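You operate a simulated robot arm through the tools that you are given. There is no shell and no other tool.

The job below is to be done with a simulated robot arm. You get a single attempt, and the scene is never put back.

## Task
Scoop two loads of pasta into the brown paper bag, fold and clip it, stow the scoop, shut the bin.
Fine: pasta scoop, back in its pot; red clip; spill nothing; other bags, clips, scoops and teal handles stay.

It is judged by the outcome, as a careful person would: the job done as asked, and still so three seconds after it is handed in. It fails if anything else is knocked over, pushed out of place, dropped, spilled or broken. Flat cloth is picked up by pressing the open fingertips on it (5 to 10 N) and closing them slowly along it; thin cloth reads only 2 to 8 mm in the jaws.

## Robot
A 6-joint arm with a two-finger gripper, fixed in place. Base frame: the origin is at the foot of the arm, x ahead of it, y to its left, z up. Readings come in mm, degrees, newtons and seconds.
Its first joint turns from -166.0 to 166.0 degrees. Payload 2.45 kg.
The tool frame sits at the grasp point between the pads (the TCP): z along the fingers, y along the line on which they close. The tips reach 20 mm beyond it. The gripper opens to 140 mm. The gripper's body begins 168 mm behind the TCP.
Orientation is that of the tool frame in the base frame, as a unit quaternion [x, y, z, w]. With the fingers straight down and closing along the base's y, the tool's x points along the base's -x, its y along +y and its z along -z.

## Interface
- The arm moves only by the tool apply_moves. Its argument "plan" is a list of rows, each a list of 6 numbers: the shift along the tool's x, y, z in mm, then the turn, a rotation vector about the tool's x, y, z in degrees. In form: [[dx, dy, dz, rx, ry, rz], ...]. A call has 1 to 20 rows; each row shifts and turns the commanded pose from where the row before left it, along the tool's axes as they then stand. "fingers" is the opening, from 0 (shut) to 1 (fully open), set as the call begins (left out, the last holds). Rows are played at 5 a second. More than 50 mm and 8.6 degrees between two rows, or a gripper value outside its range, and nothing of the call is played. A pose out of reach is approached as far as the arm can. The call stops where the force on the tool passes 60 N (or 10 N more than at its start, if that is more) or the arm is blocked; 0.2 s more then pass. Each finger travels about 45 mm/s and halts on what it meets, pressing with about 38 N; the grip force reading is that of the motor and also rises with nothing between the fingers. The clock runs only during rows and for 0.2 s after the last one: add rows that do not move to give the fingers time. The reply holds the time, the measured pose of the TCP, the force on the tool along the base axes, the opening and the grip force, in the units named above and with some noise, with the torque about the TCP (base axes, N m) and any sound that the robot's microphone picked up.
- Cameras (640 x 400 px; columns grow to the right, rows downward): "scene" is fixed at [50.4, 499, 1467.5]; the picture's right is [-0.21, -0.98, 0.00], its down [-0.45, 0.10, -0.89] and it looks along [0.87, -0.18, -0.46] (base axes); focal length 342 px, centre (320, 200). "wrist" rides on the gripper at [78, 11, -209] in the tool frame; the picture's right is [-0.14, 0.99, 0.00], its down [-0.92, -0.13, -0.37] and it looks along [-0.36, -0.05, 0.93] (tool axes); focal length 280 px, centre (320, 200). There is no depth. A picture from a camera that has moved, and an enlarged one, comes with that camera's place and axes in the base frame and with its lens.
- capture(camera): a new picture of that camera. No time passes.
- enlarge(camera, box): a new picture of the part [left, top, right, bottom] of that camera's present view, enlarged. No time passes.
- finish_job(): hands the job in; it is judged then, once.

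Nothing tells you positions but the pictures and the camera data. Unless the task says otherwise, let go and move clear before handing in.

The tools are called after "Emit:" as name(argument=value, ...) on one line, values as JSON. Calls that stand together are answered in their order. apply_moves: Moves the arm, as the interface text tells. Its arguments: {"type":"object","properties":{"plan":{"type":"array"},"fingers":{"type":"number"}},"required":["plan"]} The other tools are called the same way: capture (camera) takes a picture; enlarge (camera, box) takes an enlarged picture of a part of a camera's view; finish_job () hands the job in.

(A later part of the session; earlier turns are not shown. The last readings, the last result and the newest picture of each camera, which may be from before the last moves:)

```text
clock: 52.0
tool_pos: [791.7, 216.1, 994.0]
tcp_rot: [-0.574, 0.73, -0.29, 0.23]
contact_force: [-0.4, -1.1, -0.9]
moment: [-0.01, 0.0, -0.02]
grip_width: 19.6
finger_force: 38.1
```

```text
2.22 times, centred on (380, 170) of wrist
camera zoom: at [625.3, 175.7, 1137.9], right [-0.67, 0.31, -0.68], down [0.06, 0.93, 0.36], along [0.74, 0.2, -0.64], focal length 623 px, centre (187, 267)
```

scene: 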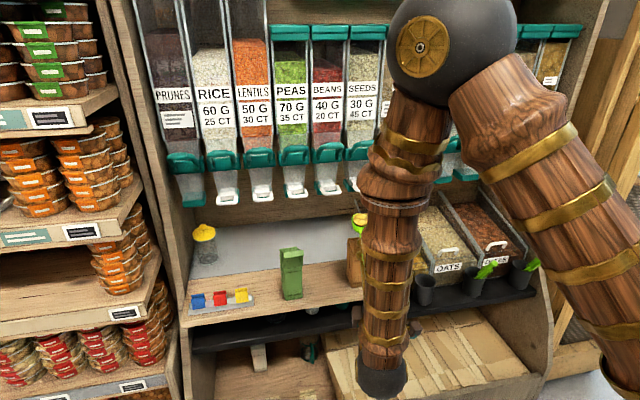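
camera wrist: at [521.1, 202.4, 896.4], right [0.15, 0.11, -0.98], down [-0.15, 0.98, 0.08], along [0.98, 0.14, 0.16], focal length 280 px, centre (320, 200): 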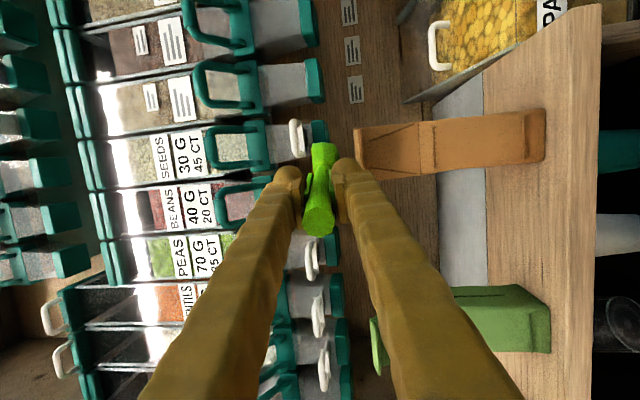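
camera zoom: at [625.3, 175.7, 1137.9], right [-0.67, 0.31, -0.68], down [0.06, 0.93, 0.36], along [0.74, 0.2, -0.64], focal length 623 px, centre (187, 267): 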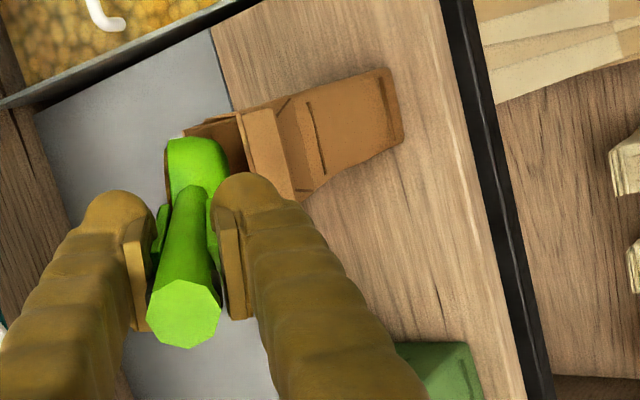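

The bowl is dipping into the chute, well centred. I'll keep going to a steep pour.

Emit:
apply_moves(plan=[[0, -8.0, 3.5, -4, 0, 0], [0, -8.5, 3.4, -4, 0, 0], [0, -9.6, 2.3, -4, 0, 0], [0, 0, 0, 0, 0, 0]])

Emit:
enlarge(camera="scene", box=[320, 190, 400, 260])

Emit:
enlarge(camera="wrist", box=[260, 80, 500, 260])

```text
clock: 53.0
tool_pos: [818.4, 208.6, 1003.4]
tcp_rot: [-0.595, 0.757, -0.212, 0.168]
contact_force: [0.0, 0.1, 0.8]
moment: [0.0, 0.04, 0.0]
grip_width: 19.7
finger_force: 38.0
```

```text
5.71 times, centred on (360, 225) of scene
camera zoom: at [50.4, 499.0, 1467.5], right [-0.21, -0.98, 0.0], down [-0.45, 0.1, -0.89], along [0.87, -0.18, -0.46], focal length 1953 px, centre (91, 57)
```

zoom: 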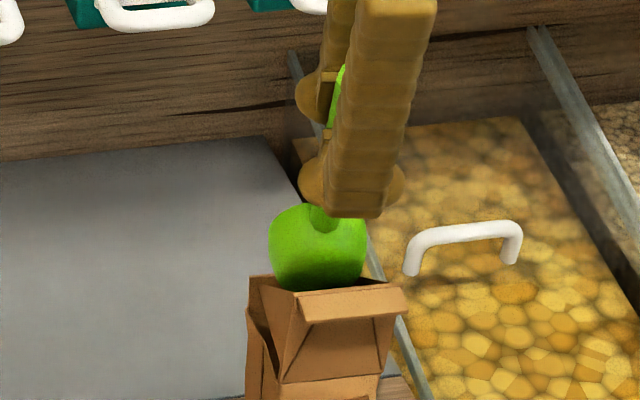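

```text
2.22 times, centred on (380, 170) of wrist
camera zoom: at [683.5, 162.0, 1176.0], right [-0.79, 0.33, -0.52], down [0.14, 0.91, 0.38], along [0.6, 0.23, -0.77], focal length 623 px, centre (187, 267)
```

zoom: 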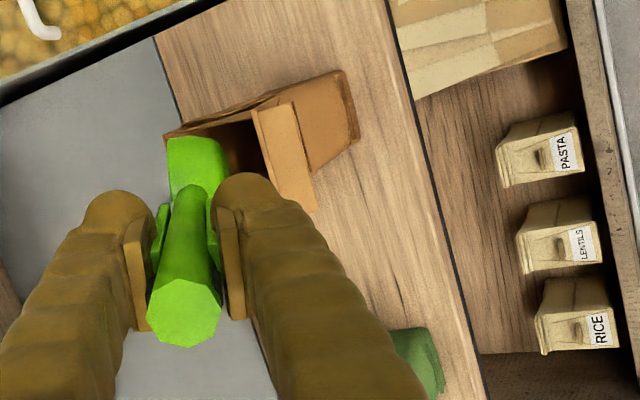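

Emit:
apply_moves(plan=[[0, -8.2, 0.8, -4, 0, 0], [0, -8.4, 0.5, -4, 0, 0], [0, -10.5, 0.5, -5, 0, 0], [0, -8, 0, -5, 0, 0], [0, 0, 0, 0, 0, 0], [0, 0, 0, 0, 0, 0]])

Emit:
enlarge(camera="scene", box=[320, 190, 400, 260])

Emit:
enlarge(camera="wrist", box=[260, 80, 500, 260])

```text
clock: 54.4
tool_pos: [849.5, 201.5, 1016.5]
tcp_rot: [-0.614, 0.781, -0.09, 0.073]
contact_force: [0.7, 0.9, -0.4]
moment: [-0.02, -0.04, 0.02]
grip_width: 19.7
finger_force: 38.1
```

```text
5.71 times, centred on (360, 225) of scene
camera zoom: at [50.4, 499.0, 1467.5], right [-0.21, -0.98, 0.0], down [-0.45, 0.1, -0.89], along [0.87, -0.18, -0.46], focal length 1953 px, centre (91, 57)
```

zoom: 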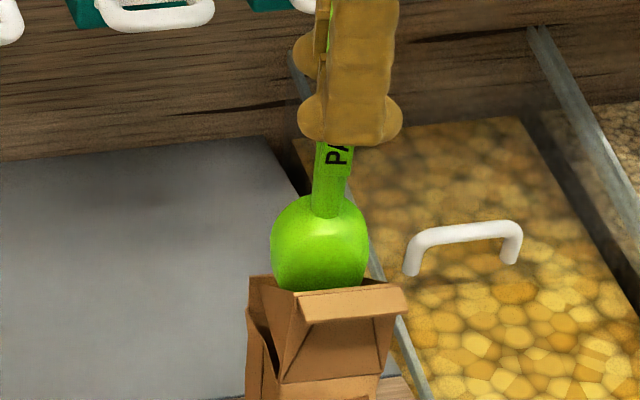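

```text
2.22 times, centred on (380, 170) of wrist
camera zoom: at [772.6, 139.8, 1217.6], right [-0.9, 0.36, -0.23], down [0.26, 0.88, 0.39], along [0.34, 0.29, -0.89], focal length 623 px, centre (187, 267)
```

zoom: 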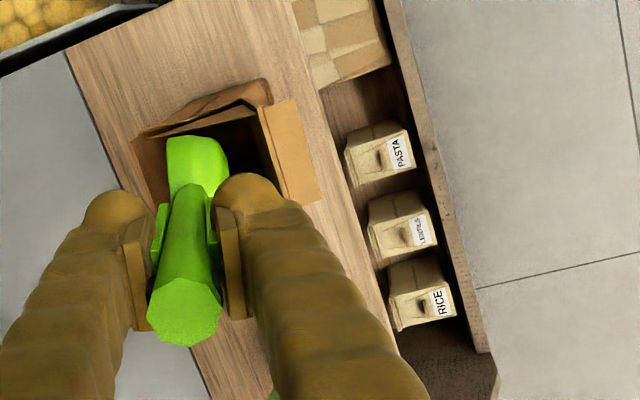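

Poured, and nothing is visible on the shelf. I'll lift straight up and tilt back to check that the bowl is empty.

Emit:
apply_moves(plan=[[0, -3, -12, 0, 0, 0], [0, -4.6, -19.5, 0, 0, 0], [0, -4.6, -19.5, 0, 0, 0], [0, -2, -9, 0, 0, 0], [0, 20.9, 0.1, 8, 0, 0], [0, 20.9, 0.1, 8, 0, 0], [0, 20.9, 0.1, 8, 0, 0], [0, 20.9, 0.1, 8, 0, 0], [0, 20.9, 0.1, 8, 0, 0], [0, 20.9, 0.1, 8, 0, 0], [0, 0, 0, 0, 0, 0]])

Emit:
capture(camera="scene")

Emit:
enlarge(camera="scene", box=[320, 180, 400, 290])

```text
clock: 56.8
tool_pos: [750.1, 224.3, 1010.2]
tcp_rot: [-0.531, 0.676, -0.401, 0.317]
contact_force: [0.9, -0.2, -0.3]
moment: [-0.02, 0.07, 0.02]
grip_width: 20.0
finger_force: 38.0
```

```text
taken
```

scene: 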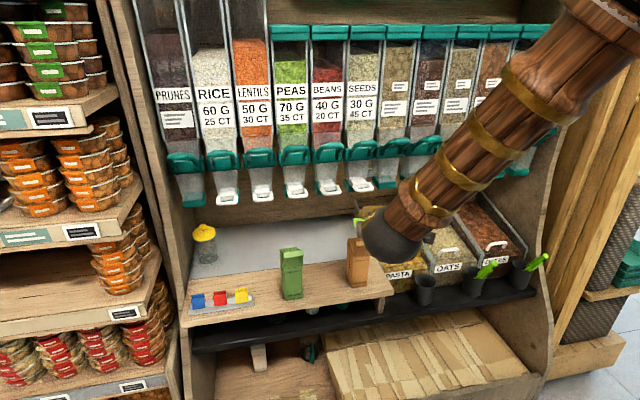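

```text
3.64 times, centred on (360, 235) of scene
camera zoom: at [50.4, 499.0, 1467.5], right [-0.21, -0.98, 0.0], down [-0.45, 0.1, -0.89], along [0.87, -0.18, -0.46], focal length 1243 px, centre (174, 73)
```

zoom: 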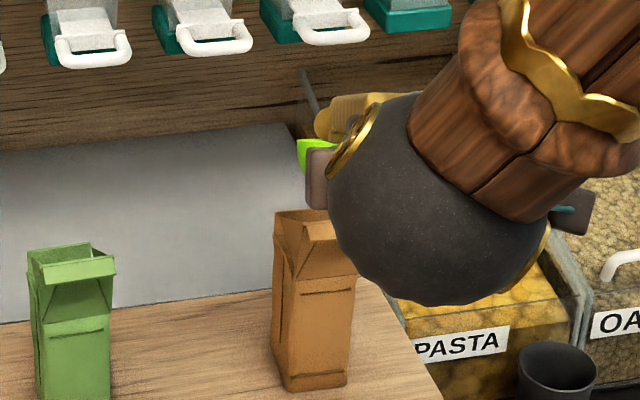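

The bag stands undisturbed. Now I'll travel back toward the bin for the second load.

Emit:
apply_moves(plan=[[17.5, -6, 10.9, 0, 0, 0], [17.5, -6, 10.9, 0, 0, 0], [17.5, -6, 10.9, 0, 0, 0], [17.5, -6, 10.9, 0, 0, 0], [17.5, -6, 10.9, 0, 0, 0], [17.5, -6, 10.9, 0, 0, 0], [17.5, -6, 10.9, 0, 0, 0], [17.5, -6, 10.9, 0, 0, 0], [17.5, -6, 10.9, 0, 0, 0], [14, -4.8, 8.7, 0, 0, 0], [0, 0, 0, 0, 0, 0]])

Emit:
capture(camera="scene")

Emit:
enlarge(camera="scene", box=[330, 170, 450, 290])

Emit:
enlarge(camera="wrist", box=[260, 80, 500, 260])

```text
clock: 59.2
tool_pos: [828.2, 28.5, 1011.2]
tcp_rot: [-0.53, 0.676, -0.401, 0.316]
contact_force: [0.3, -0.1, -0.3]
moment: [0.03, 0.04, 0.01]
grip_width: 19.8
finger_force: 37.7
```

```text
taken
```

scene: 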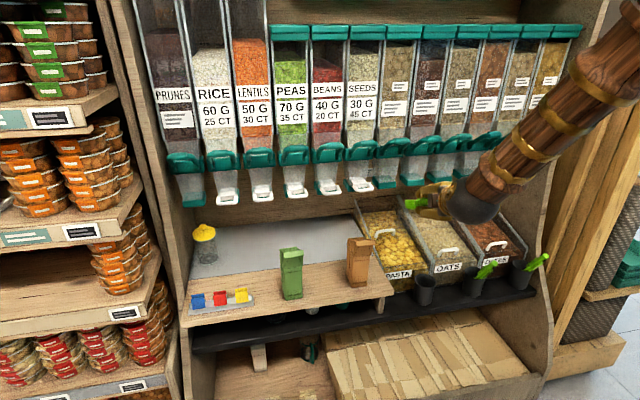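

```text
3.33 times, centred on (390, 230) of scene
camera zoom: at [50.4, 499.0, 1467.5], right [-0.21, -0.98, 0.0], down [-0.45, 0.1, -0.89], along [0.87, -0.18, -0.46], focal length 1139 px, centre (87, 100)
```

zoom: 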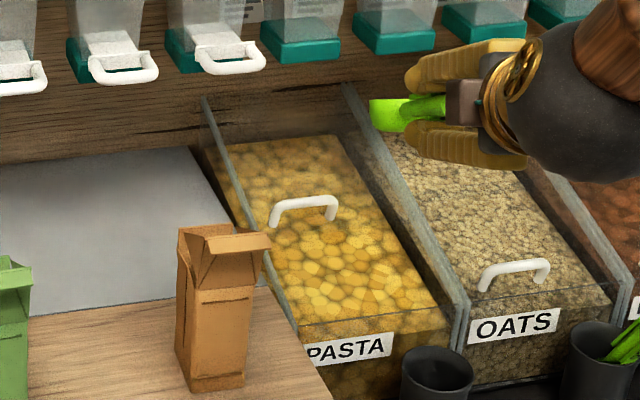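

```text
2.22 times, centred on (380, 170) of wrist
camera zoom: at [625.7, -2.2, 1101.4], right [-0.43, 0.25, -0.87], down [-0.04, 0.96, 0.29], along [0.9, 0.16, -0.4], focal length 623 px, centre (187, 267)
```

zoom: 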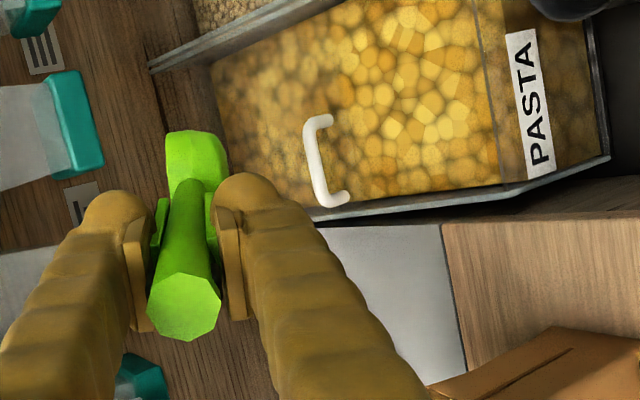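

The lid edge and open strip look the same as before. I'll tilt to 45° and descend to hover over the open strip.

Emit:
apply_moves(plan=[[0, 0, 0, -8.2, 0, 0], [0, 0, 0, -8.2, 0, 0], [-3.6, 12.2, 33.3, 0, 0, 0], [-3.6, 12.2, 33.3, 0, 0, 0], [-3.6, 12.2, 33.3, 0, 0, 0], [-3.6, 12.2, 33.3, 0, 0, 0], [-3.6, 12.2, 33.3, 0, 0, 0], [0, 0, 0, 0, 0, 0]])

Emit:
enlarge(camera="scene", box=[350, 180, 450, 280])

```text
clock: 61.0
tool_pos: [906.6, 28.9, 850.5]
tcp_rot: [-0.57, 0.727, -0.301, 0.237]
contact_force: [0.2, 0.5, -1.7]
moment: [0.0, 0.01, -0.02]
grip_width: 20.0
finger_force: 38.2
```

```text
4.00 times, centred on (400, 230) of scene
camera zoom: at [50.4, 499.0, 1467.5], right [-0.21, -0.98, 0.0], down [-0.45, 0.1, -0.89], along [0.87, -0.18, -0.46], focal length 1367 px, centre (0, 80)
```

zoom: 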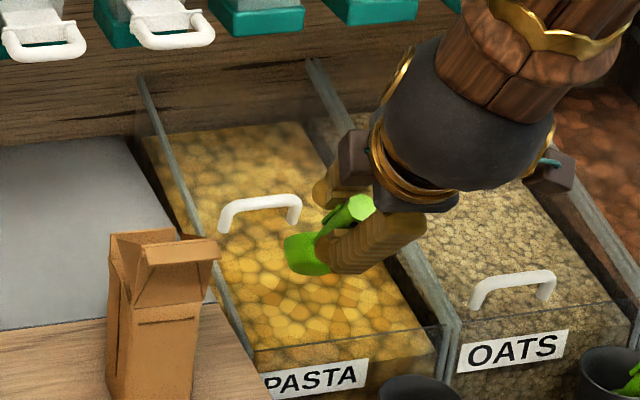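

Good hover. Next is the plunge and forward sweep, following the same path that worked before.

Emit:
apply_moves(plan=[[-0.5, 7.3, 10, 0, 0, 0], [-0.5, 7.3, 10, 0, 0, 0], [-0.5, 7.3, 10, 0, 0, 0], [-0.5, 7.3, 10, 0, 0, 0], [-0.5, 7.3, 10, 0, 0, 0], [-0.5, 7.3, 10, 0, 0, 0], [-0.5, 7.3, 10, 0, 0, 0], [-0.5, 7.3, 10, 0, 0, 0], [-0.4, 6.4, 8.8, 0, 0, 0], [0, -8.8, 8.8, 0, 0, 0], [0, -8.8, 8.8, 0, 0, 0], [0, 0, 0, 0, 0, 0]])

Emit:
enlarge(camera="scene", box=[350, 180, 450, 280])

```text
clock: 63.6
tool_pos: [948.0, 23.6, 742.3]
tcp_rot: [-0.57, 0.727, -0.3, 0.237]
contact_force: [0.2, 0.6, -0.7]
moment: [0.02, 0.01, -0.03]
grip_width: 19.8
finger_force: 38.5
```

```text
4.00 times, centred on (400, 230) of scene
camera zoom: at [50.4, 499.0, 1467.5], right [-0.21, -0.98, 0.0], down [-0.45, 0.1, -0.89], along [0.87, -0.18, -0.46], focal length 1367 px, centre (0, 80)
```

zoom: 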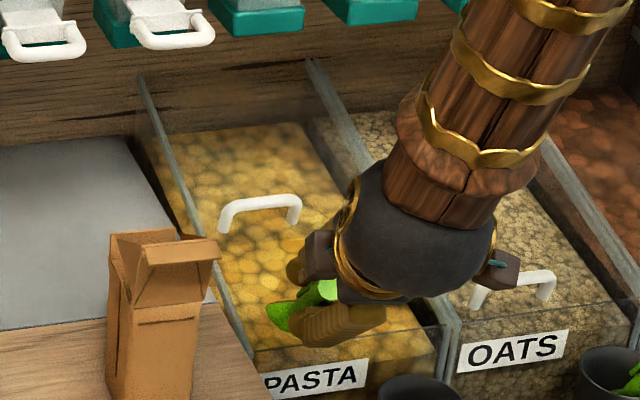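

Emit:
apply_moves(plan=[[0, 8.6, -4.8, 5, 0, 0], [0, 7.4, -5.1, 5, 0, 0], [0, 6.0, -5.3, 5, 0, 0], [0, 6.2, -5.7, 5, 0, 0], [0, 4.6, -5.6, 5, 0, 0], [0, 4.3, -4.9, 5, 0, 0], [0, 3.8, -4.2, 5, 0, 0], [0, 2.3, -3.8, 5, 0, 0], [0, 1.0, -2.9, 5, 0, 0], [0, 0, 0, 0, 0, 0]])

Emit:
enlarge(camera="scene", box=[370, 225, 410, 265])

```text
clock: 65.8
tool_pos: [889.4, 39.1, 724.1]
tcp_rot: [-0.436, 0.556, -0.556, 0.438]
contact_force: [0.5, 0.1, -0.9]
moment: [0.0, -0.01, -0.03]
grip_width: 19.5
finger_force: 37.9
```

```text
10.00 times, centred on (390, 245) of scene
camera zoom: at [50.4, 499.0, 1467.5], right [-0.21, -0.98, 0.0], down [-0.45, 0.1, -0.89], along [0.87, -0.18, -0.46], focal length 3417 px, centre (-380, -250)
```

zoom: 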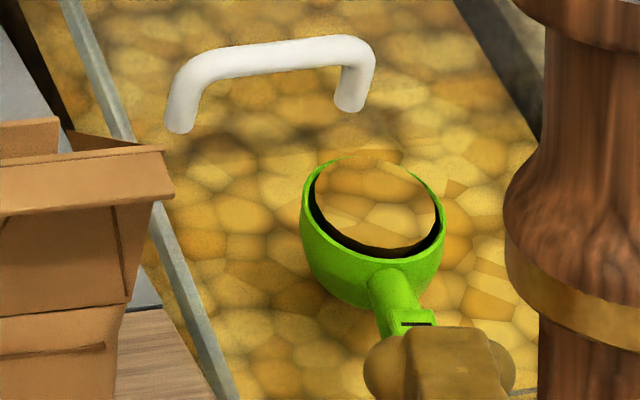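

The second load is in with no contact. I'll tip up slightly and lift, stopping at z ≈ 932 to stay below the dispensers.

Emit:
apply_moves(plan=[[0, 0, 0, 2, 0, 0], [0, 0, 0, 2, 0, 0], [0, -2, 0, 2, 0, 0], [0, -3, 0, 1, 0, 0], [0, -5, 0.6, 0, 0, 0], [0, -8, 1, 0, 0, 0], [0, -11, 1.4, 0, 0, 0], [0, -15, 1.8, 0, 0, 0], [0, -18, 2.2, 0, 0, 0], [0, -20, 2.5, 0, 0, 0], [0, -20, 2.5, 0, 0, 0], [0, -20, 2.5, 0, 0, 0], [0, -20, 2.5, 0, 0, 0], [0, -20, 2.5, 0, 0, 0], [0, -18, 2.2, 0, 0, 0], [0, -14, 1.7, 0, 0, 0], [0, -8, 1, 0, 0, 0], [0, -4, 0.5, 0, 0, 0], [0, 0, 0, 0, 0, 0]])

Emit:
enlarge(camera="scene", box=[360, 150, 450, 250])

```text
clock: 69.8
tool_pos: [888.5, 38.8, 930.6]
tcp_rot: [0.408, -0.521, 0.589, -0.463]
contact_force: [0.7, 0.1, -1.0]
moment: [0.01, 0.07, -0.03]
grip_width: 19.7
finger_force: 37.5
```

```text
4.00 times, centred on (405, 200) of scene
camera zoom: at [50.4, 499.0, 1467.5], right [-0.21, -0.98, 0.0], down [-0.45, 0.1, -0.89], along [0.87, -0.18, -0.46], focal length 1367 px, centre (-20, 200)
```

zoom: 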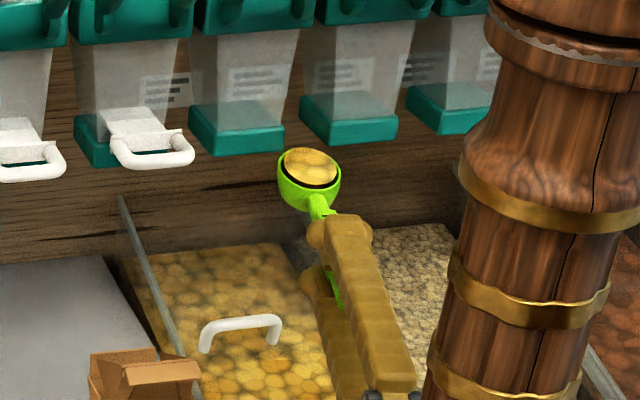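

Emit:
apply_moves(plan=[[1.9, -0.9, -7.7, 0, 0, 0], [3.3, -1.7, -13.5, 0, 0, 0], [4.2, -2.1, -17.3, 0, 0, 0], [4.7, -2.4, -19.3, 0, 0, 0], [4.7, -2.4, -19.3, 0, 0, 0], [3.5, -2.2, -14.4, 0, 0, 0], [-7.8, -0.6, -1.9, 0, 0, 0], [-14.6, -0.6, -3.5, 0, 0, 0], [-19.4, -0.7, -4.7, 0, 0, 0], [-19.4, -0.7, -4.7, 0, 0, 0], [-19.4, -0.5, -4.7, 0, 0, 0], [-19.4, -0.5, -4.7, 0, 0, 0], [-14.4, -1.7, -14.3, 0, 0, 0], [-14.4, -1.7, -14.3, 0, 0, 0], [-14.4, -1.7, -14.3, 0, 0, 0], [-14.4, -1.7, -14.3, 0, 0, 0], [-12, -1.2, -10, 0, 0, 0], [0, 0, 0, 0, 0, 0]])

Emit:
enlarge(camera="scene", box=[320, 190, 400, 260])

Emit:
enlarge(camera="wrist", box=[260, 80, 500, 260])

```text
clock: 73.6
tool_pos: [745.6, 226.6, 931.8]
tcp_rot: [0.409, -0.521, 0.588, -0.464]
contact_force: [0.4, -0.3, -0.3]
moment: [0.01, 0.04, -0.02]
grip_width: 19.9
finger_force: 38.1
```

```text
5.71 times, centred on (360, 225) of scene
camera zoom: at [50.4, 499.0, 1467.5], right [-0.21, -0.98, 0.0], down [-0.45, 0.1, -0.89], along [0.87, -0.18, -0.46], focal length 1953 px, centre (91, 57)
```

zoom: 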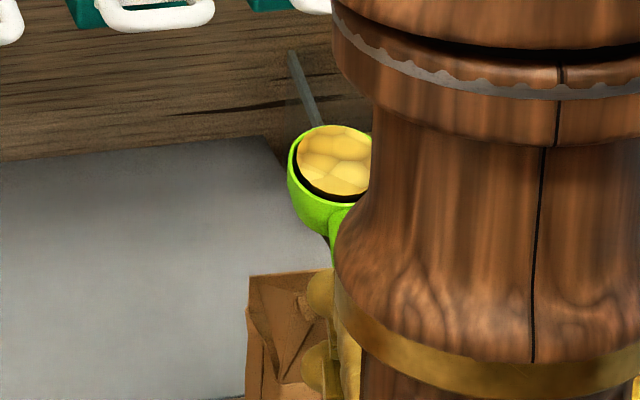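

```text
2.22 times, centred on (380, 170) of wrist
camera zoom: at [525.3, 199.3, 896.3], right [0.15, 0.11, -0.98], down [-0.15, 0.98, 0.08], along [0.98, 0.14, 0.17], focal length 623 px, centre (187, 267)
```

zoom: 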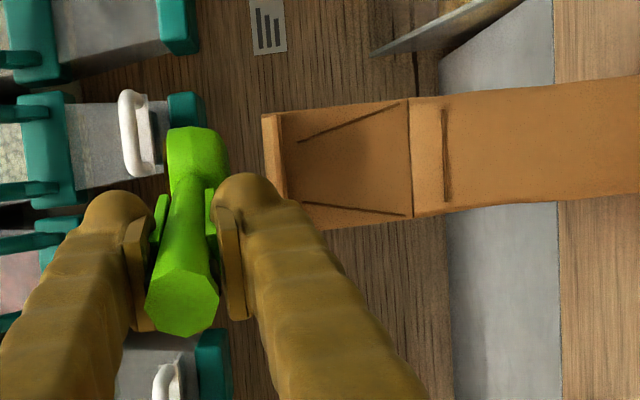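

The scoop has yawed slightly in the grip, so the bowl is about 11 mm too far toward -y. I'll correct that, then pour as before.

Emit:
apply_moves(plan=[[-4.8, -0.4, -3.2, 0, 0, 0], [-4.9, -0.4, -3.2, 0, 0, 0], [0, -5.1, 0.8, -4.25, 0, 0], [0, -5.2, 0.4, -4.25, 0, 0], [0, -4.95, 2.1, -5, 0, 0], [0, -5.1, 1.6, -5, 0, 0], [0, 0, 0, 0, 0, 0]])

Emit:
enlarge(camera="scene", box=[320, 190, 400, 260])

Emit:
enlarge(camera="wrist", box=[260, 80, 500, 260])

```text
clock: 75.2
tool_pos: [746.4, 234.8, 952.9]
tcp_rot: [-0.478, 0.61, -0.497, 0.391]
contact_force: [0.7, -0.1, -1.8]
moment: [0.01, 0.06, 0.02]
grip_width: 19.9
finger_force: 37.6
```

```text
5.71 times, centred on (360, 225) of scene
camera zoom: at [50.4, 499.0, 1467.5], right [-0.21, -0.98, 0.0], down [-0.45, 0.1, -0.89], along [0.87, -0.18, -0.46], focal length 1953 px, centre (91, 57)
```

zoom: 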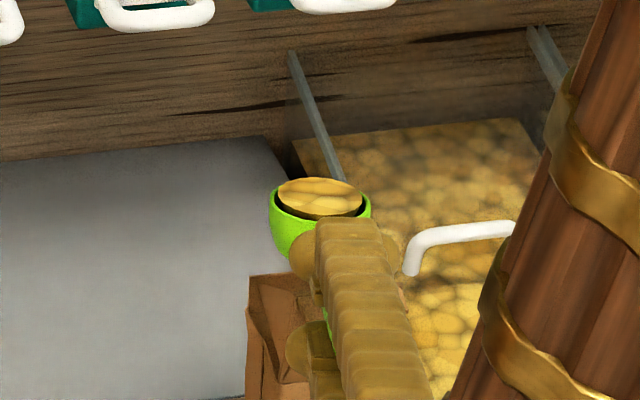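

```text
2.22 times, centred on (380, 170) of wrist
camera zoom: at [525.7, 207.7, 982.2], right [-0.16, 0.18, -0.97], down [-0.11, 0.97, 0.2], along [0.98, 0.14, -0.13], focal length 623 px, centre (187, 267)
```

zoom: 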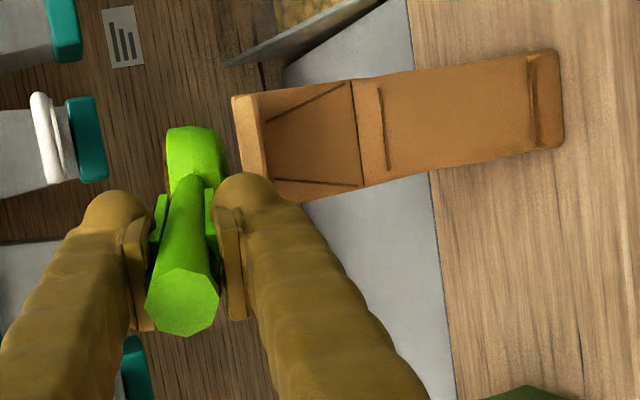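

Alignment now matches the first pour. Continuing the tilt.

Emit:
apply_moves(plan=[[0, -5.7, 1.6, -3.5, 0, 0], [0, -5.8, 1.8, -3.5, 0, 0], [0, -7.1, 2.0, -4, 0, 0], [0, -7.1, 2.3, -4, 0, 0], [0, -6.0, 3.2, -4, 0, 0], [0, -6.1, 3.6, -4, 0, 0], [0, 0, 0, 0, 0, 0]])

Emit:
enlarge(camera="scene", box=[320, 190, 400, 260])

Emit:
enlarge(camera="wrist", box=[260, 80, 500, 260])

```text
clock: 76.8
tool_pos: [771.8, 230.3, 981.8]
tcp_rot: [-0.546, 0.696, -0.366, 0.288]
contact_force: [0.2, -0.4, -0.5]
moment: [0.02, 0.03, -0.02]
grip_width: 19.9
finger_force: 37.9
```

```text
5.71 times, centred on (360, 225) of scene
camera zoom: at [50.4, 499.0, 1467.5], right [-0.21, -0.98, 0.0], down [-0.45, 0.1, -0.89], along [0.87, -0.18, -0.46], focal length 1953 px, centre (91, 57)
```

zoom: 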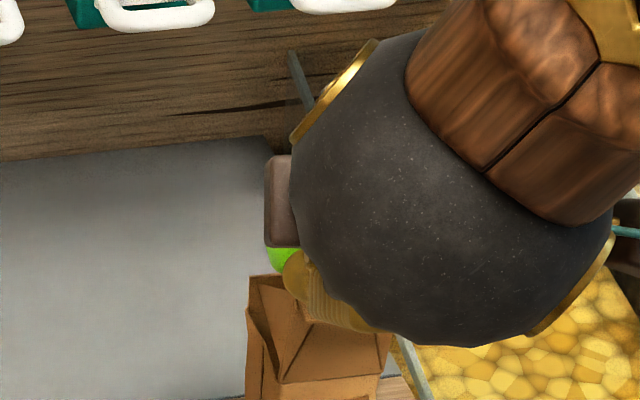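

```text
2.22 times, centred on (380, 170) of wrist
camera zoom: at [579.4, 196.1, 1090.7], right [-0.51, 0.27, -0.82], down [-0.01, 0.95, 0.32], along [0.86, 0.17, -0.48], focal length 623 px, centre (187, 267)
```

zoom: 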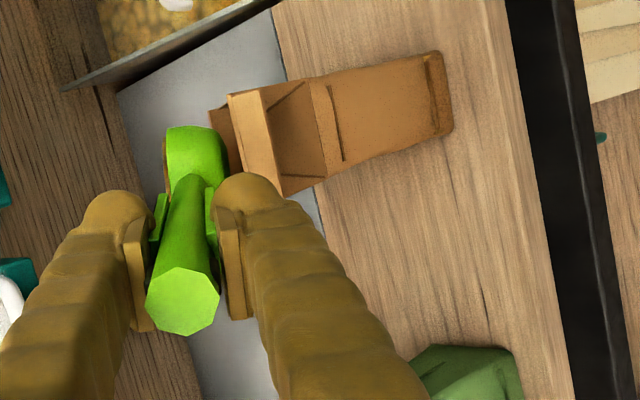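

Emit:
apply_moves(plan=[[0, -6.8, 3.4, -4, 0, 0], [0, -7.7, 3.1, -4, 0, 0], [0, -7.9, 3.4, -4, 0, 0], [0, 0, 0, 0, 0, 0]])

Emit:
enlarge(camera="scene", box=[320, 190, 400, 260])

Emit:
enlarge(camera="wrist", box=[260, 80, 500, 260])

```text
clock: 77.8
tool_pos: [791.9, 223.3, 992.4]
tcp_rot: [-0.574, 0.73, -0.291, 0.23]
contact_force: [-0.2, 0.0, -0.7]
moment: [0.01, 0.04, -0.02]
grip_width: 19.9
finger_force: 37.4
```

```text
5.71 times, centred on (360, 225) of scene
camera zoom: at [50.4, 499.0, 1467.5], right [-0.21, -0.98, 0.0], down [-0.45, 0.1, -0.89], along [0.87, -0.18, -0.46], focal length 1953 px, centre (91, 57)
```

zoom: 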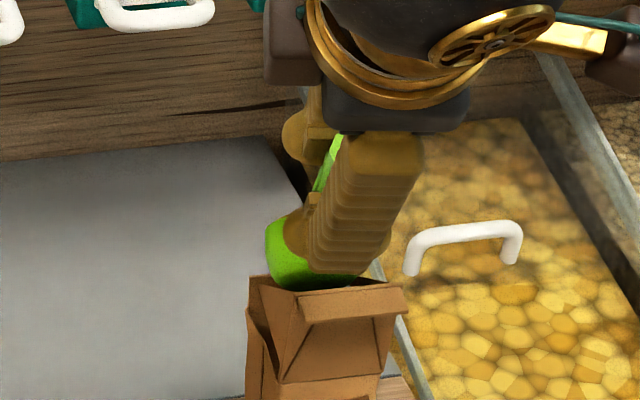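

```text
2.22 times, centred on (380, 170) of wrist
camera zoom: at [625.6, 184.3, 1136.7], right [-0.67, 0.31, -0.68], down [0.06, 0.93, 0.36], along [0.74, 0.2, -0.64], focal length 623 px, centre (187, 267)
```

zoom: 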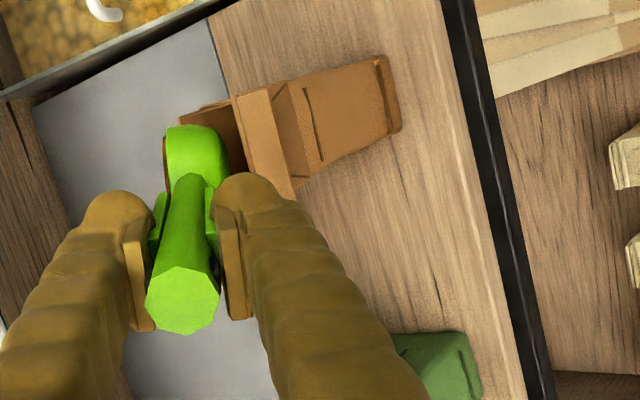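

Emit:
apply_moves(plan=[[1.5, -8.0, 3.5, -4, 0, 0], [1.5, -8.5, 3.4, -4, 0, 0], [0, -9.6, 2.3, -4, 0, 0], [0, -8.2, 0.8, -4, 0, 0], [0, -8.4, 0.5, -4, 0, 0], [0, -10.5, 0.5, -5, 0, 0], [0, -8, 0, -5, 0, 0], [0, 0, 0, 0, 0, 0], [0, 0, 0, 0, 0, 0]])

Emit:
enlarge(camera="scene", box=[320, 190, 400, 260])

Emit:
enlarge(camera="wrist", box=[260, 80, 500, 260])

```text
clock: 79.8
tool_pos: [849.5, 205.6, 1015.8]
tcp_rot: [-0.613, 0.781, -0.092, 0.073]
contact_force: [0.0, 0.9, -1.1]
moment: [0.04, 0.03, -0.01]
grip_width: 19.6
finger_force: 37.8
```

```text
5.71 times, centred on (360, 225) of scene
camera zoom: at [50.4, 499.0, 1467.5], right [-0.21, -0.98, 0.0], down [-0.45, 0.1, -0.89], along [0.87, -0.18, -0.46], focal length 1953 px, centre (91, 57)
```

zoom: 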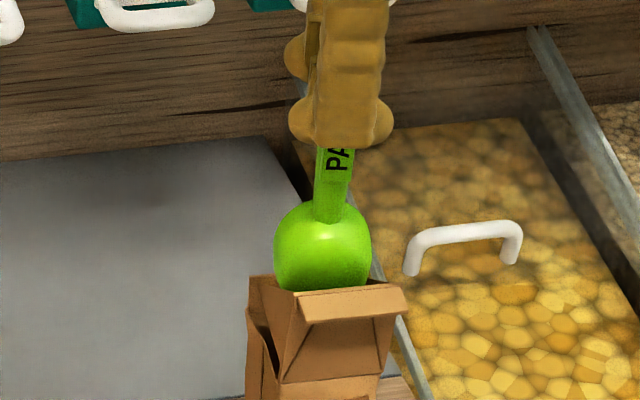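

```text
2.22 times, centred on (380, 170) of wrist
camera zoom: at [771.9, 144.6, 1216.8], right [-0.9, 0.36, -0.23], down [0.25, 0.88, 0.39], along [0.35, 0.29, -0.89], focal length 623 px, centre (187, 267)
```

zoom: 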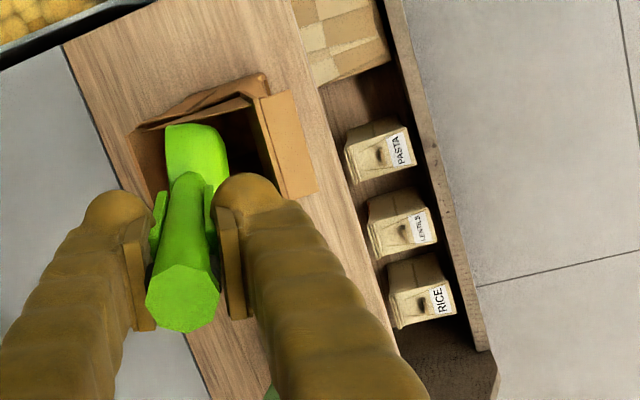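

Second pour done, nothing spilled. I'll lift out, and before stowing the scoop I'll check the bag from above.

Emit:
apply_moves(plan=[[0, -2, -9, 0, 0, 0], [0, -4, -17, 0, 0, 0], [0, -4, -17, 0, 0, 0], [0, -4, -17, 0, 0, 0], [0, -2.5, -11, 0, 0, 0], [19.5, -0.3, 0, 0, 0, 0], [19.5, -0.3, 0, 0, 0, 0], [19.5, -0.3, 0, 0, 0, 0], [19.5, -0.3, 0, 0, 0, 0], [0, 0, 0, 0, 0, 0]])

Emit:
capture(camera="wrist")

Emit:
capture(camera="scene")

```text
clock: 82.0
tool_pos: [830.1, 129.6, 1090.4]
tcp_rot: [-0.613, 0.781, -0.093, 0.073]
contact_force: [-0.7, 0.2, -0.3]
moment: [-0.04, 0.0, -0.01]
grip_width: 19.8
finger_force: 37.6
```

```text
taken
camera wrist: at [753.4, 68.4, 1290.4], right [-0.9, 0.36, -0.23], down [0.25, 0.88, 0.39], along [0.35, 0.29, -0.89], focal length 280 px, centre (320, 200)
```

wrist: 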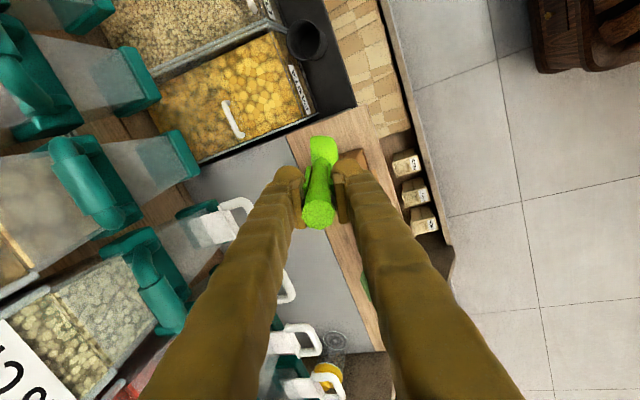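

```text
taken
```

scene: 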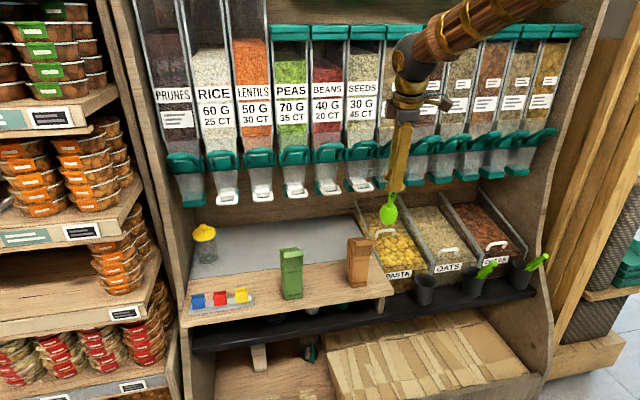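

Emit:
apply_moves(plan=[[19.5, -0.3, 0, 0, 0, 0], [19.5, -0.3, 0, 0, 0, 0], [19.5, -0.3, 0, 0, 0, 0], [19.5, -0.3, 0, 0, 0, 0], [19.5, -0.3, 0, 0, 0, 0], [19.5, -0.3, 0, 0, 0, 0], [19.5, -0.3, 0, 0, 0, 0], [19.5, -0.3, 0, 0, 0, 0], [19.5, -0.3, 0, 0, 0, 0], [14, -0.2, 0, 0, 0, 0], [0, 0, 0, 0, 0, 0]])

Emit:
capture(camera="wrist")

Emit:
enlarge(camera="scene", box=[370, 130, 490, 320])

```text
clock: 84.4
tool_pos: [788.8, -55.2, 1089.1]
tcp_rot: [-0.613, 0.781, -0.093, 0.073]
contact_force: [-0.6, 0.7, -0.3]
moment: [0.0, -0.01, -0.01]
grip_width: 19.7
finger_force: 37.4
```

```text
taken
camera wrist: at [711.3, -117.0, 1289.4], right [-0.9, 0.36, -0.23], down [0.25, 0.88, 0.39], along [0.35, 0.29, -0.89], focal length 280 px, centre (320, 200)
```

wrist: 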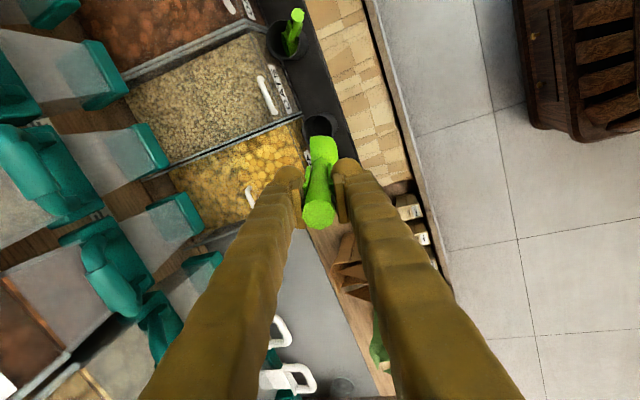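

```text
2.11 times, centred on (430, 225) of scene
camera zoom: at [50.4, 499.0, 1467.5], right [-0.21, -0.98, 0.0], down [-0.45, 0.1, -0.89], along [0.87, -0.18, -0.46], focal length 719 px, centre (88, 147)
```

zoom: 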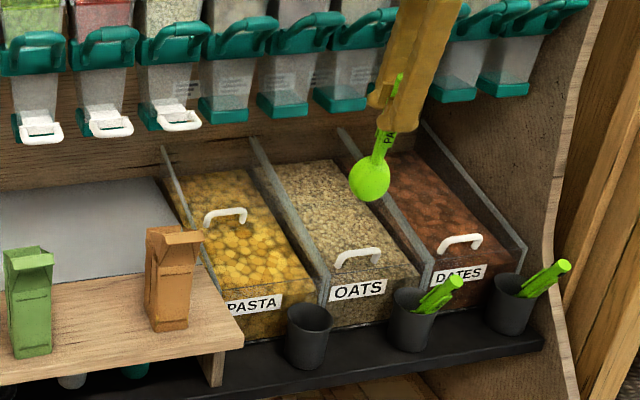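

Emit:
apply_moves(plan=[[0, 0, 0, 5, 0, 0], [0, 0, 0, 5.2, 0, 0], [-1.5, 4.85, 26.2, 0, 0, 0], [-1.5, 4.85, 26.2, 0, 0, 0], [-1.5, 4.85, 26.2, 0, 0, 0], [-1.5, 4.85, 26.2, 0, 0, 0], [-1.5, 4.85, 26.2, 0, 0, 0], [-1.5, 4.85, 26.2, 0, 0, 0], [-1.5, 4.85, 26.2, 0, 0, 0], [-1.5, 4.85, 26.2, 0, 0, 0], [0, 0, 0, 0, 0, 0]])

Emit:
capture(camera="wrist")

Emit:
enlarge(camera="scene", box=[390, 190, 480, 320])

Emit:
enlarge(camera="wrist", box=[240, 60, 420, 240])

```text
clock: 86.8
tool_pos: [840.4, -53.5, 882.7]
tcp_rot: [-0.605, 0.769, -0.162, 0.128]
contact_force: [0.8, -0.3, -0.2]
moment: [0.01, 0.02, -0.03]
grip_width: 20.0
finger_force: 38.2
```

```text
taken
camera wrist: at [729.5, -107.4, 1069.1], right [-0.85, 0.35, -0.4], down [0.19, 0.9, 0.39], along [0.5, 0.26, -0.83], focal length 280 px, centre (320, 200)
```

wrist: 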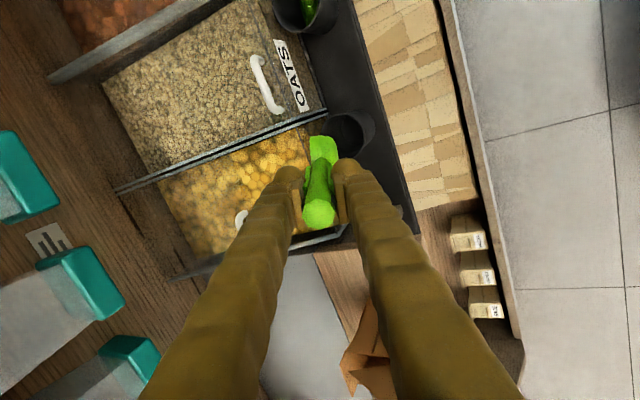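

```text
3.08 times, centred on (435, 255) of scene
camera zoom: at [50.4, 499.0, 1467.5], right [-0.21, -0.98, 0.0], down [-0.45, 0.1, -0.89], along [0.87, -0.18, -0.46], focal length 1051 px, centre (-34, 31)
```

zoom: 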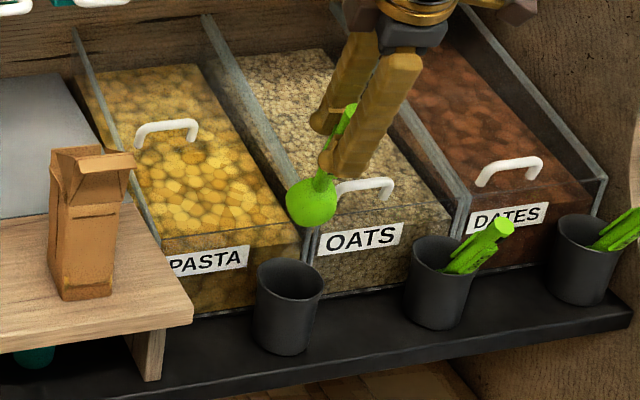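

```text
2.22 times, centred on (330, 150) of wrist
camera zoom: at [729.5, -107.4, 1069.1], right [-0.85, 0.35, -0.4], down [0.19, 0.9, 0.39], along [0.5, 0.26, -0.83], focal length 623 px, centre (298, 311)
```

zoom: 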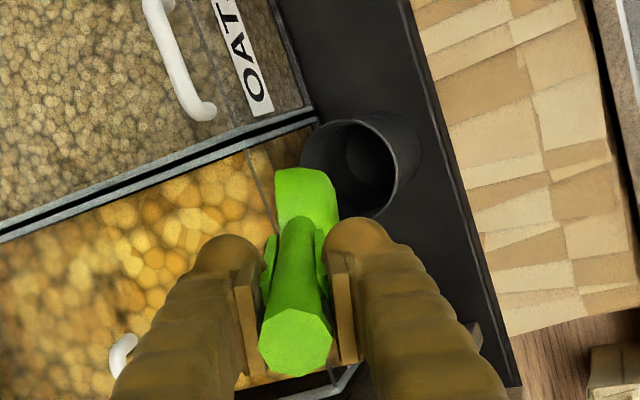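

The pot is empty below, with its centre at about (899, -68). I'll move the bowl to just above the rim.

Emit:
apply_moves(plan=[[0.2, 4, 19.5, 0, 0, 0], [0.2, 4, 19.5, 0, 0, 0], [0.2, 4, 19.5, 0, 0, 0], [0.1, 3.8, 19.5, 0, 0, 0], [0, 0, 0, 0, 0, 0]])

Emit:
enlarge(camera="scene", box=[400, 220, 470, 310])

Emit:
enlarge(camera="wrist", box=[240, 60, 420, 240])

```text
clock: 88.0
tool_pos: [855.8, -59.5, 805.0]
tcp_rot: [-0.604, 0.77, -0.162, 0.128]
contact_force: [0.2, 0.1, -0.7]
moment: [-0.01, 0.02, 0.0]
grip_width: 19.7
finger_force: 37.1
```

```text
4.44 times, centred on (435, 265) of scene
camera zoom: at [50.4, 499.0, 1467.5], right [-0.21, -0.98, 0.0], down [-0.45, 0.1, -0.89], along [0.87, -0.18, -0.46], focal length 1519 px, centre (-191, -89)
```

zoom: 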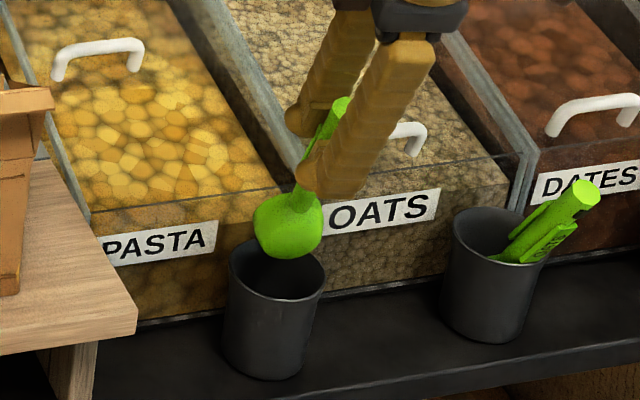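

```text
2.22 times, centred on (330, 150) of wrist
camera zoom: at [745.3, -112.1, 991.3], right [-0.85, 0.35, -0.4], down [0.19, 0.9, 0.39], along [0.5, 0.26, -0.83], focal length 623 px, centre (298, 311)
```

zoom: 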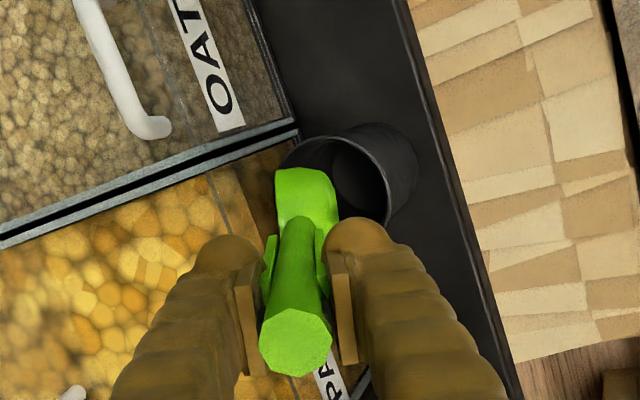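

The bowl is centred over the pot. Lowering straight down in small steps.

Emit:
apply_moves(plan=[[0, 4.8, 11, 0, 0, 0], [0, 4.8, 11, 0, 0, 0], [0, 4.8, 11, 0, 0, 0], [0, 4.8, 11, 0, 0, 0], [0, 0, 0, 0, 0, 0]])

Emit:
enlarge(camera="scene", box=[400, 220, 470, 310])

Emit:
enlarge(camera="wrist", box=[240, 60, 420, 240])

```text
clock: 89.2
tool_pos: [856.3, -58.8, 755.4]
tcp_rot: [-0.605, 0.769, -0.161, 0.128]
contact_force: [-1.0, -1.0, -0.3]
moment: [0.01, 0.02, 0.02]
grip_width: 19.7
finger_force: 38.3
```

```text
4.44 times, centred on (435, 265) of scene
camera zoom: at [50.4, 499.0, 1467.5], right [-0.21, -0.98, 0.0], down [-0.45, 0.1, -0.89], along [0.87, -0.18, -0.46], focal length 1519 px, centre (-191, -89)
```

zoom: 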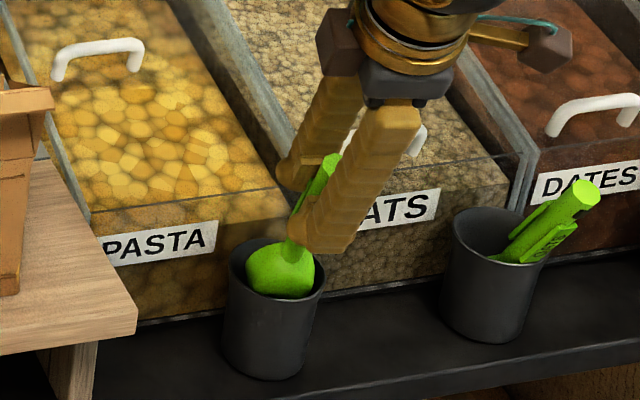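

```text
2.22 times, centred on (330, 150) of wrist
camera zoom: at [744.9, -112.6, 941.9], right [-0.85, 0.35, -0.4], down [0.19, 0.9, 0.39], along [0.5, 0.26, -0.83], focal length 623 px, centre (298, 311)
```

zoom: 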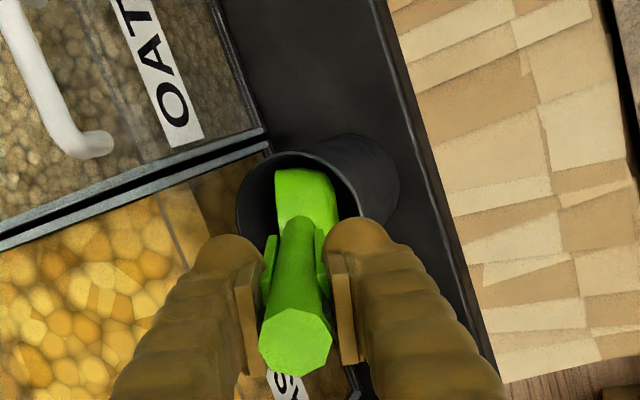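

Emit:
apply_moves(plan=[[0, 3.8, 9.3, 0, 0, 0], [0, 3.8, 9.3, 0, 0, 0], [0, 3.8, 9.3, 0, 0, 0], [0, 0, 0, 0, 0, 0]])

Emit:
enlarge(camera="scene", box=[400, 220, 470, 310])

```text
clock: 90.2
tool_pos: [856.5, -58.1, 723.6]
tcp_rot: [-0.604, 0.77, -0.162, 0.128]
contact_force: [0.1, -0.1, -0.2]
moment: [0.02, -0.01, -0.04]
grip_width: 19.6
finger_force: 38.1
```

```text
4.44 times, centred on (435, 265) of scene
camera zoom: at [50.4, 499.0, 1467.5], right [-0.21, -0.98, 0.0], down [-0.45, 0.1, -0.89], along [0.87, -0.18, -0.46], focal length 1519 px, centre (-191, -89)
```

zoom: 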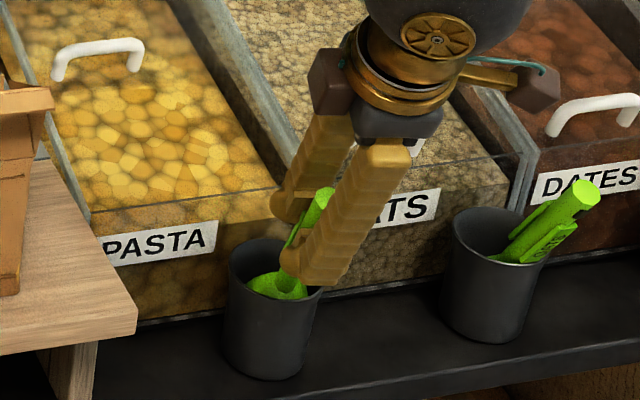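

Emit:
apply_moves(plan=[[0, 2, 5, 0, 0, 0], [0, 2, 5, 0, 0, 0], [0, 0, 0, 0, 0, 0]])

Emit:
enlarge(camera="wrist", box=[240, 60, 420, 240])

```text
clock: 91.0
tool_pos: [856.1, -58.2, 714.5]
tcp_rot: [-0.605, 0.769, -0.161, 0.128]
contact_force: [0.3, 0.1, -0.5]
moment: [0.01, 0.03, -0.01]
grip_width: 19.8
finger_force: 38.4
```

```text
2.22 times, centred on (330, 150) of wrist
camera zoom: at [745.6, -111.9, 900.9], right [-0.85, 0.35, -0.4], down [0.19, 0.9, 0.39], along [0.5, 0.26, -0.83], focal length 623 px, centre (298, 311)
```

zoom: 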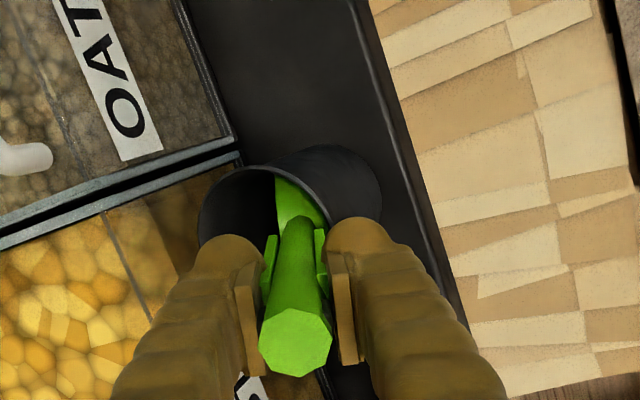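

Emit:
apply_moves(plan=[[0, 2, 4.2, 0, 0, 0], [0, 2, 4.2, 0, 0, 0], [0, 0, 0, 0, 0, 0]])

```text
clock: 91.8
tool_pos: [857.1, -58.8, 706.5]
tcp_rot: [-0.605, 0.769, -0.161, 0.128]
contact_force: [1.8, -0.9, 1.8]
moment: [-0.08, -0.16, 0.03]
grip_width: 19.7
finger_force: 38.1
```

Emit:
apply_moves(plan=[[0, 1.2, 2.6, 0, 0, 0], [0, 0, 0, 0, 0, 0]])

Emit:
enlarge(camera="wrist", box=[240, 60, 420, 240])

Emit:
enlarge(camera="scene", box=[400, 220, 470, 310])

```text
clock: 92.4
tool_pos: [857.4, -58.8, 702.8]
tcp_rot: [-0.604, 0.77, -0.162, 0.128]
contact_force: [-7.2, 2.6, 18.2]
moment: [-0.03, -0.16, -0.04]
grip_width: 19.5
finger_force: 37.9
```

```text
2.22 times, centred on (330, 150) of wrist
camera zoom: at [746.2, -111.5, 889.7], right [-0.85, 0.35, -0.4], down [0.19, 0.9, 0.39], along [0.5, 0.26, -0.83], focal length 623 px, centre (298, 311)
```

zoom: 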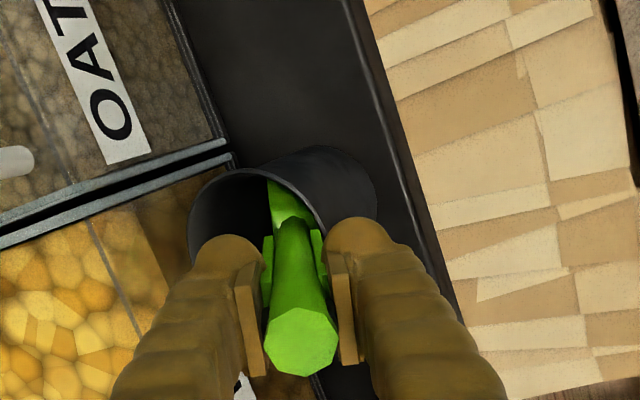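

```text
4.44 times, centred on (435, 265) of scene
camera zoom: at [50.4, 499.0, 1467.5], right [-0.21, -0.98, 0.0], down [-0.45, 0.1, -0.89], along [0.87, -0.18, -0.46], focal length 1519 px, centre (-191, -89)
```

zoom: 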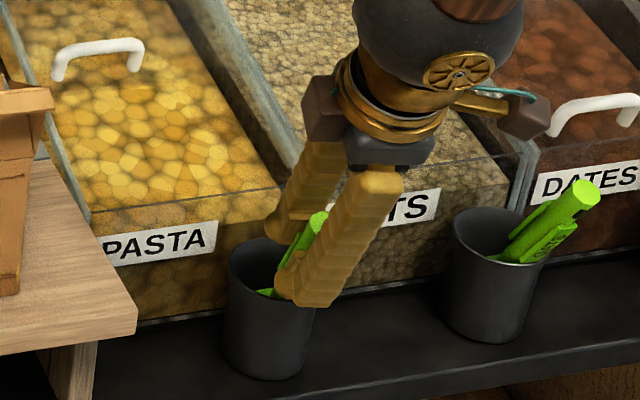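

The tip is on the pot bottom. I'll ease off slightly and lean the handle back toward the near rim so it won't drop when released.

Emit:
apply_moves(plan=[[0, -0.8, -2.0, 0, 0, 0], [0, 5.1, 0.1, 2, 0, 0], [0, 5.1, 0.1, 2, 0, 0], [0, 0, 0, 0, 0, 0]])

Emit:
enlarge(camera="wrist", box=[240, 60, 420, 240])

```text
clock: 93.4
tool_pos: [851.9, -62.2, 703.3]
tcp_rot: [-0.6, 0.769, -0.177, 0.13]
contact_force: [11.0, 5.6, 10.3]
moment: [0.63, -0.53, 0.32]
grip_width: 20.0
finger_force: 38.6
out of reach, approached as far as the arm can: row 2, 3
```

```text
2.22 times, centred on (330, 150) of wrist
camera zoom: at [735.9, -111.4, 888.0], right [-0.84, 0.35, -0.43], down [0.18, 0.91, 0.38], along [0.52, 0.24, -0.82], focal length 623 px, centre (298, 311)
```

zoom: 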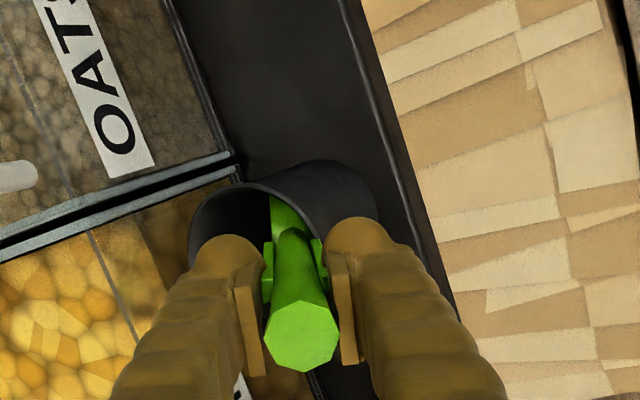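

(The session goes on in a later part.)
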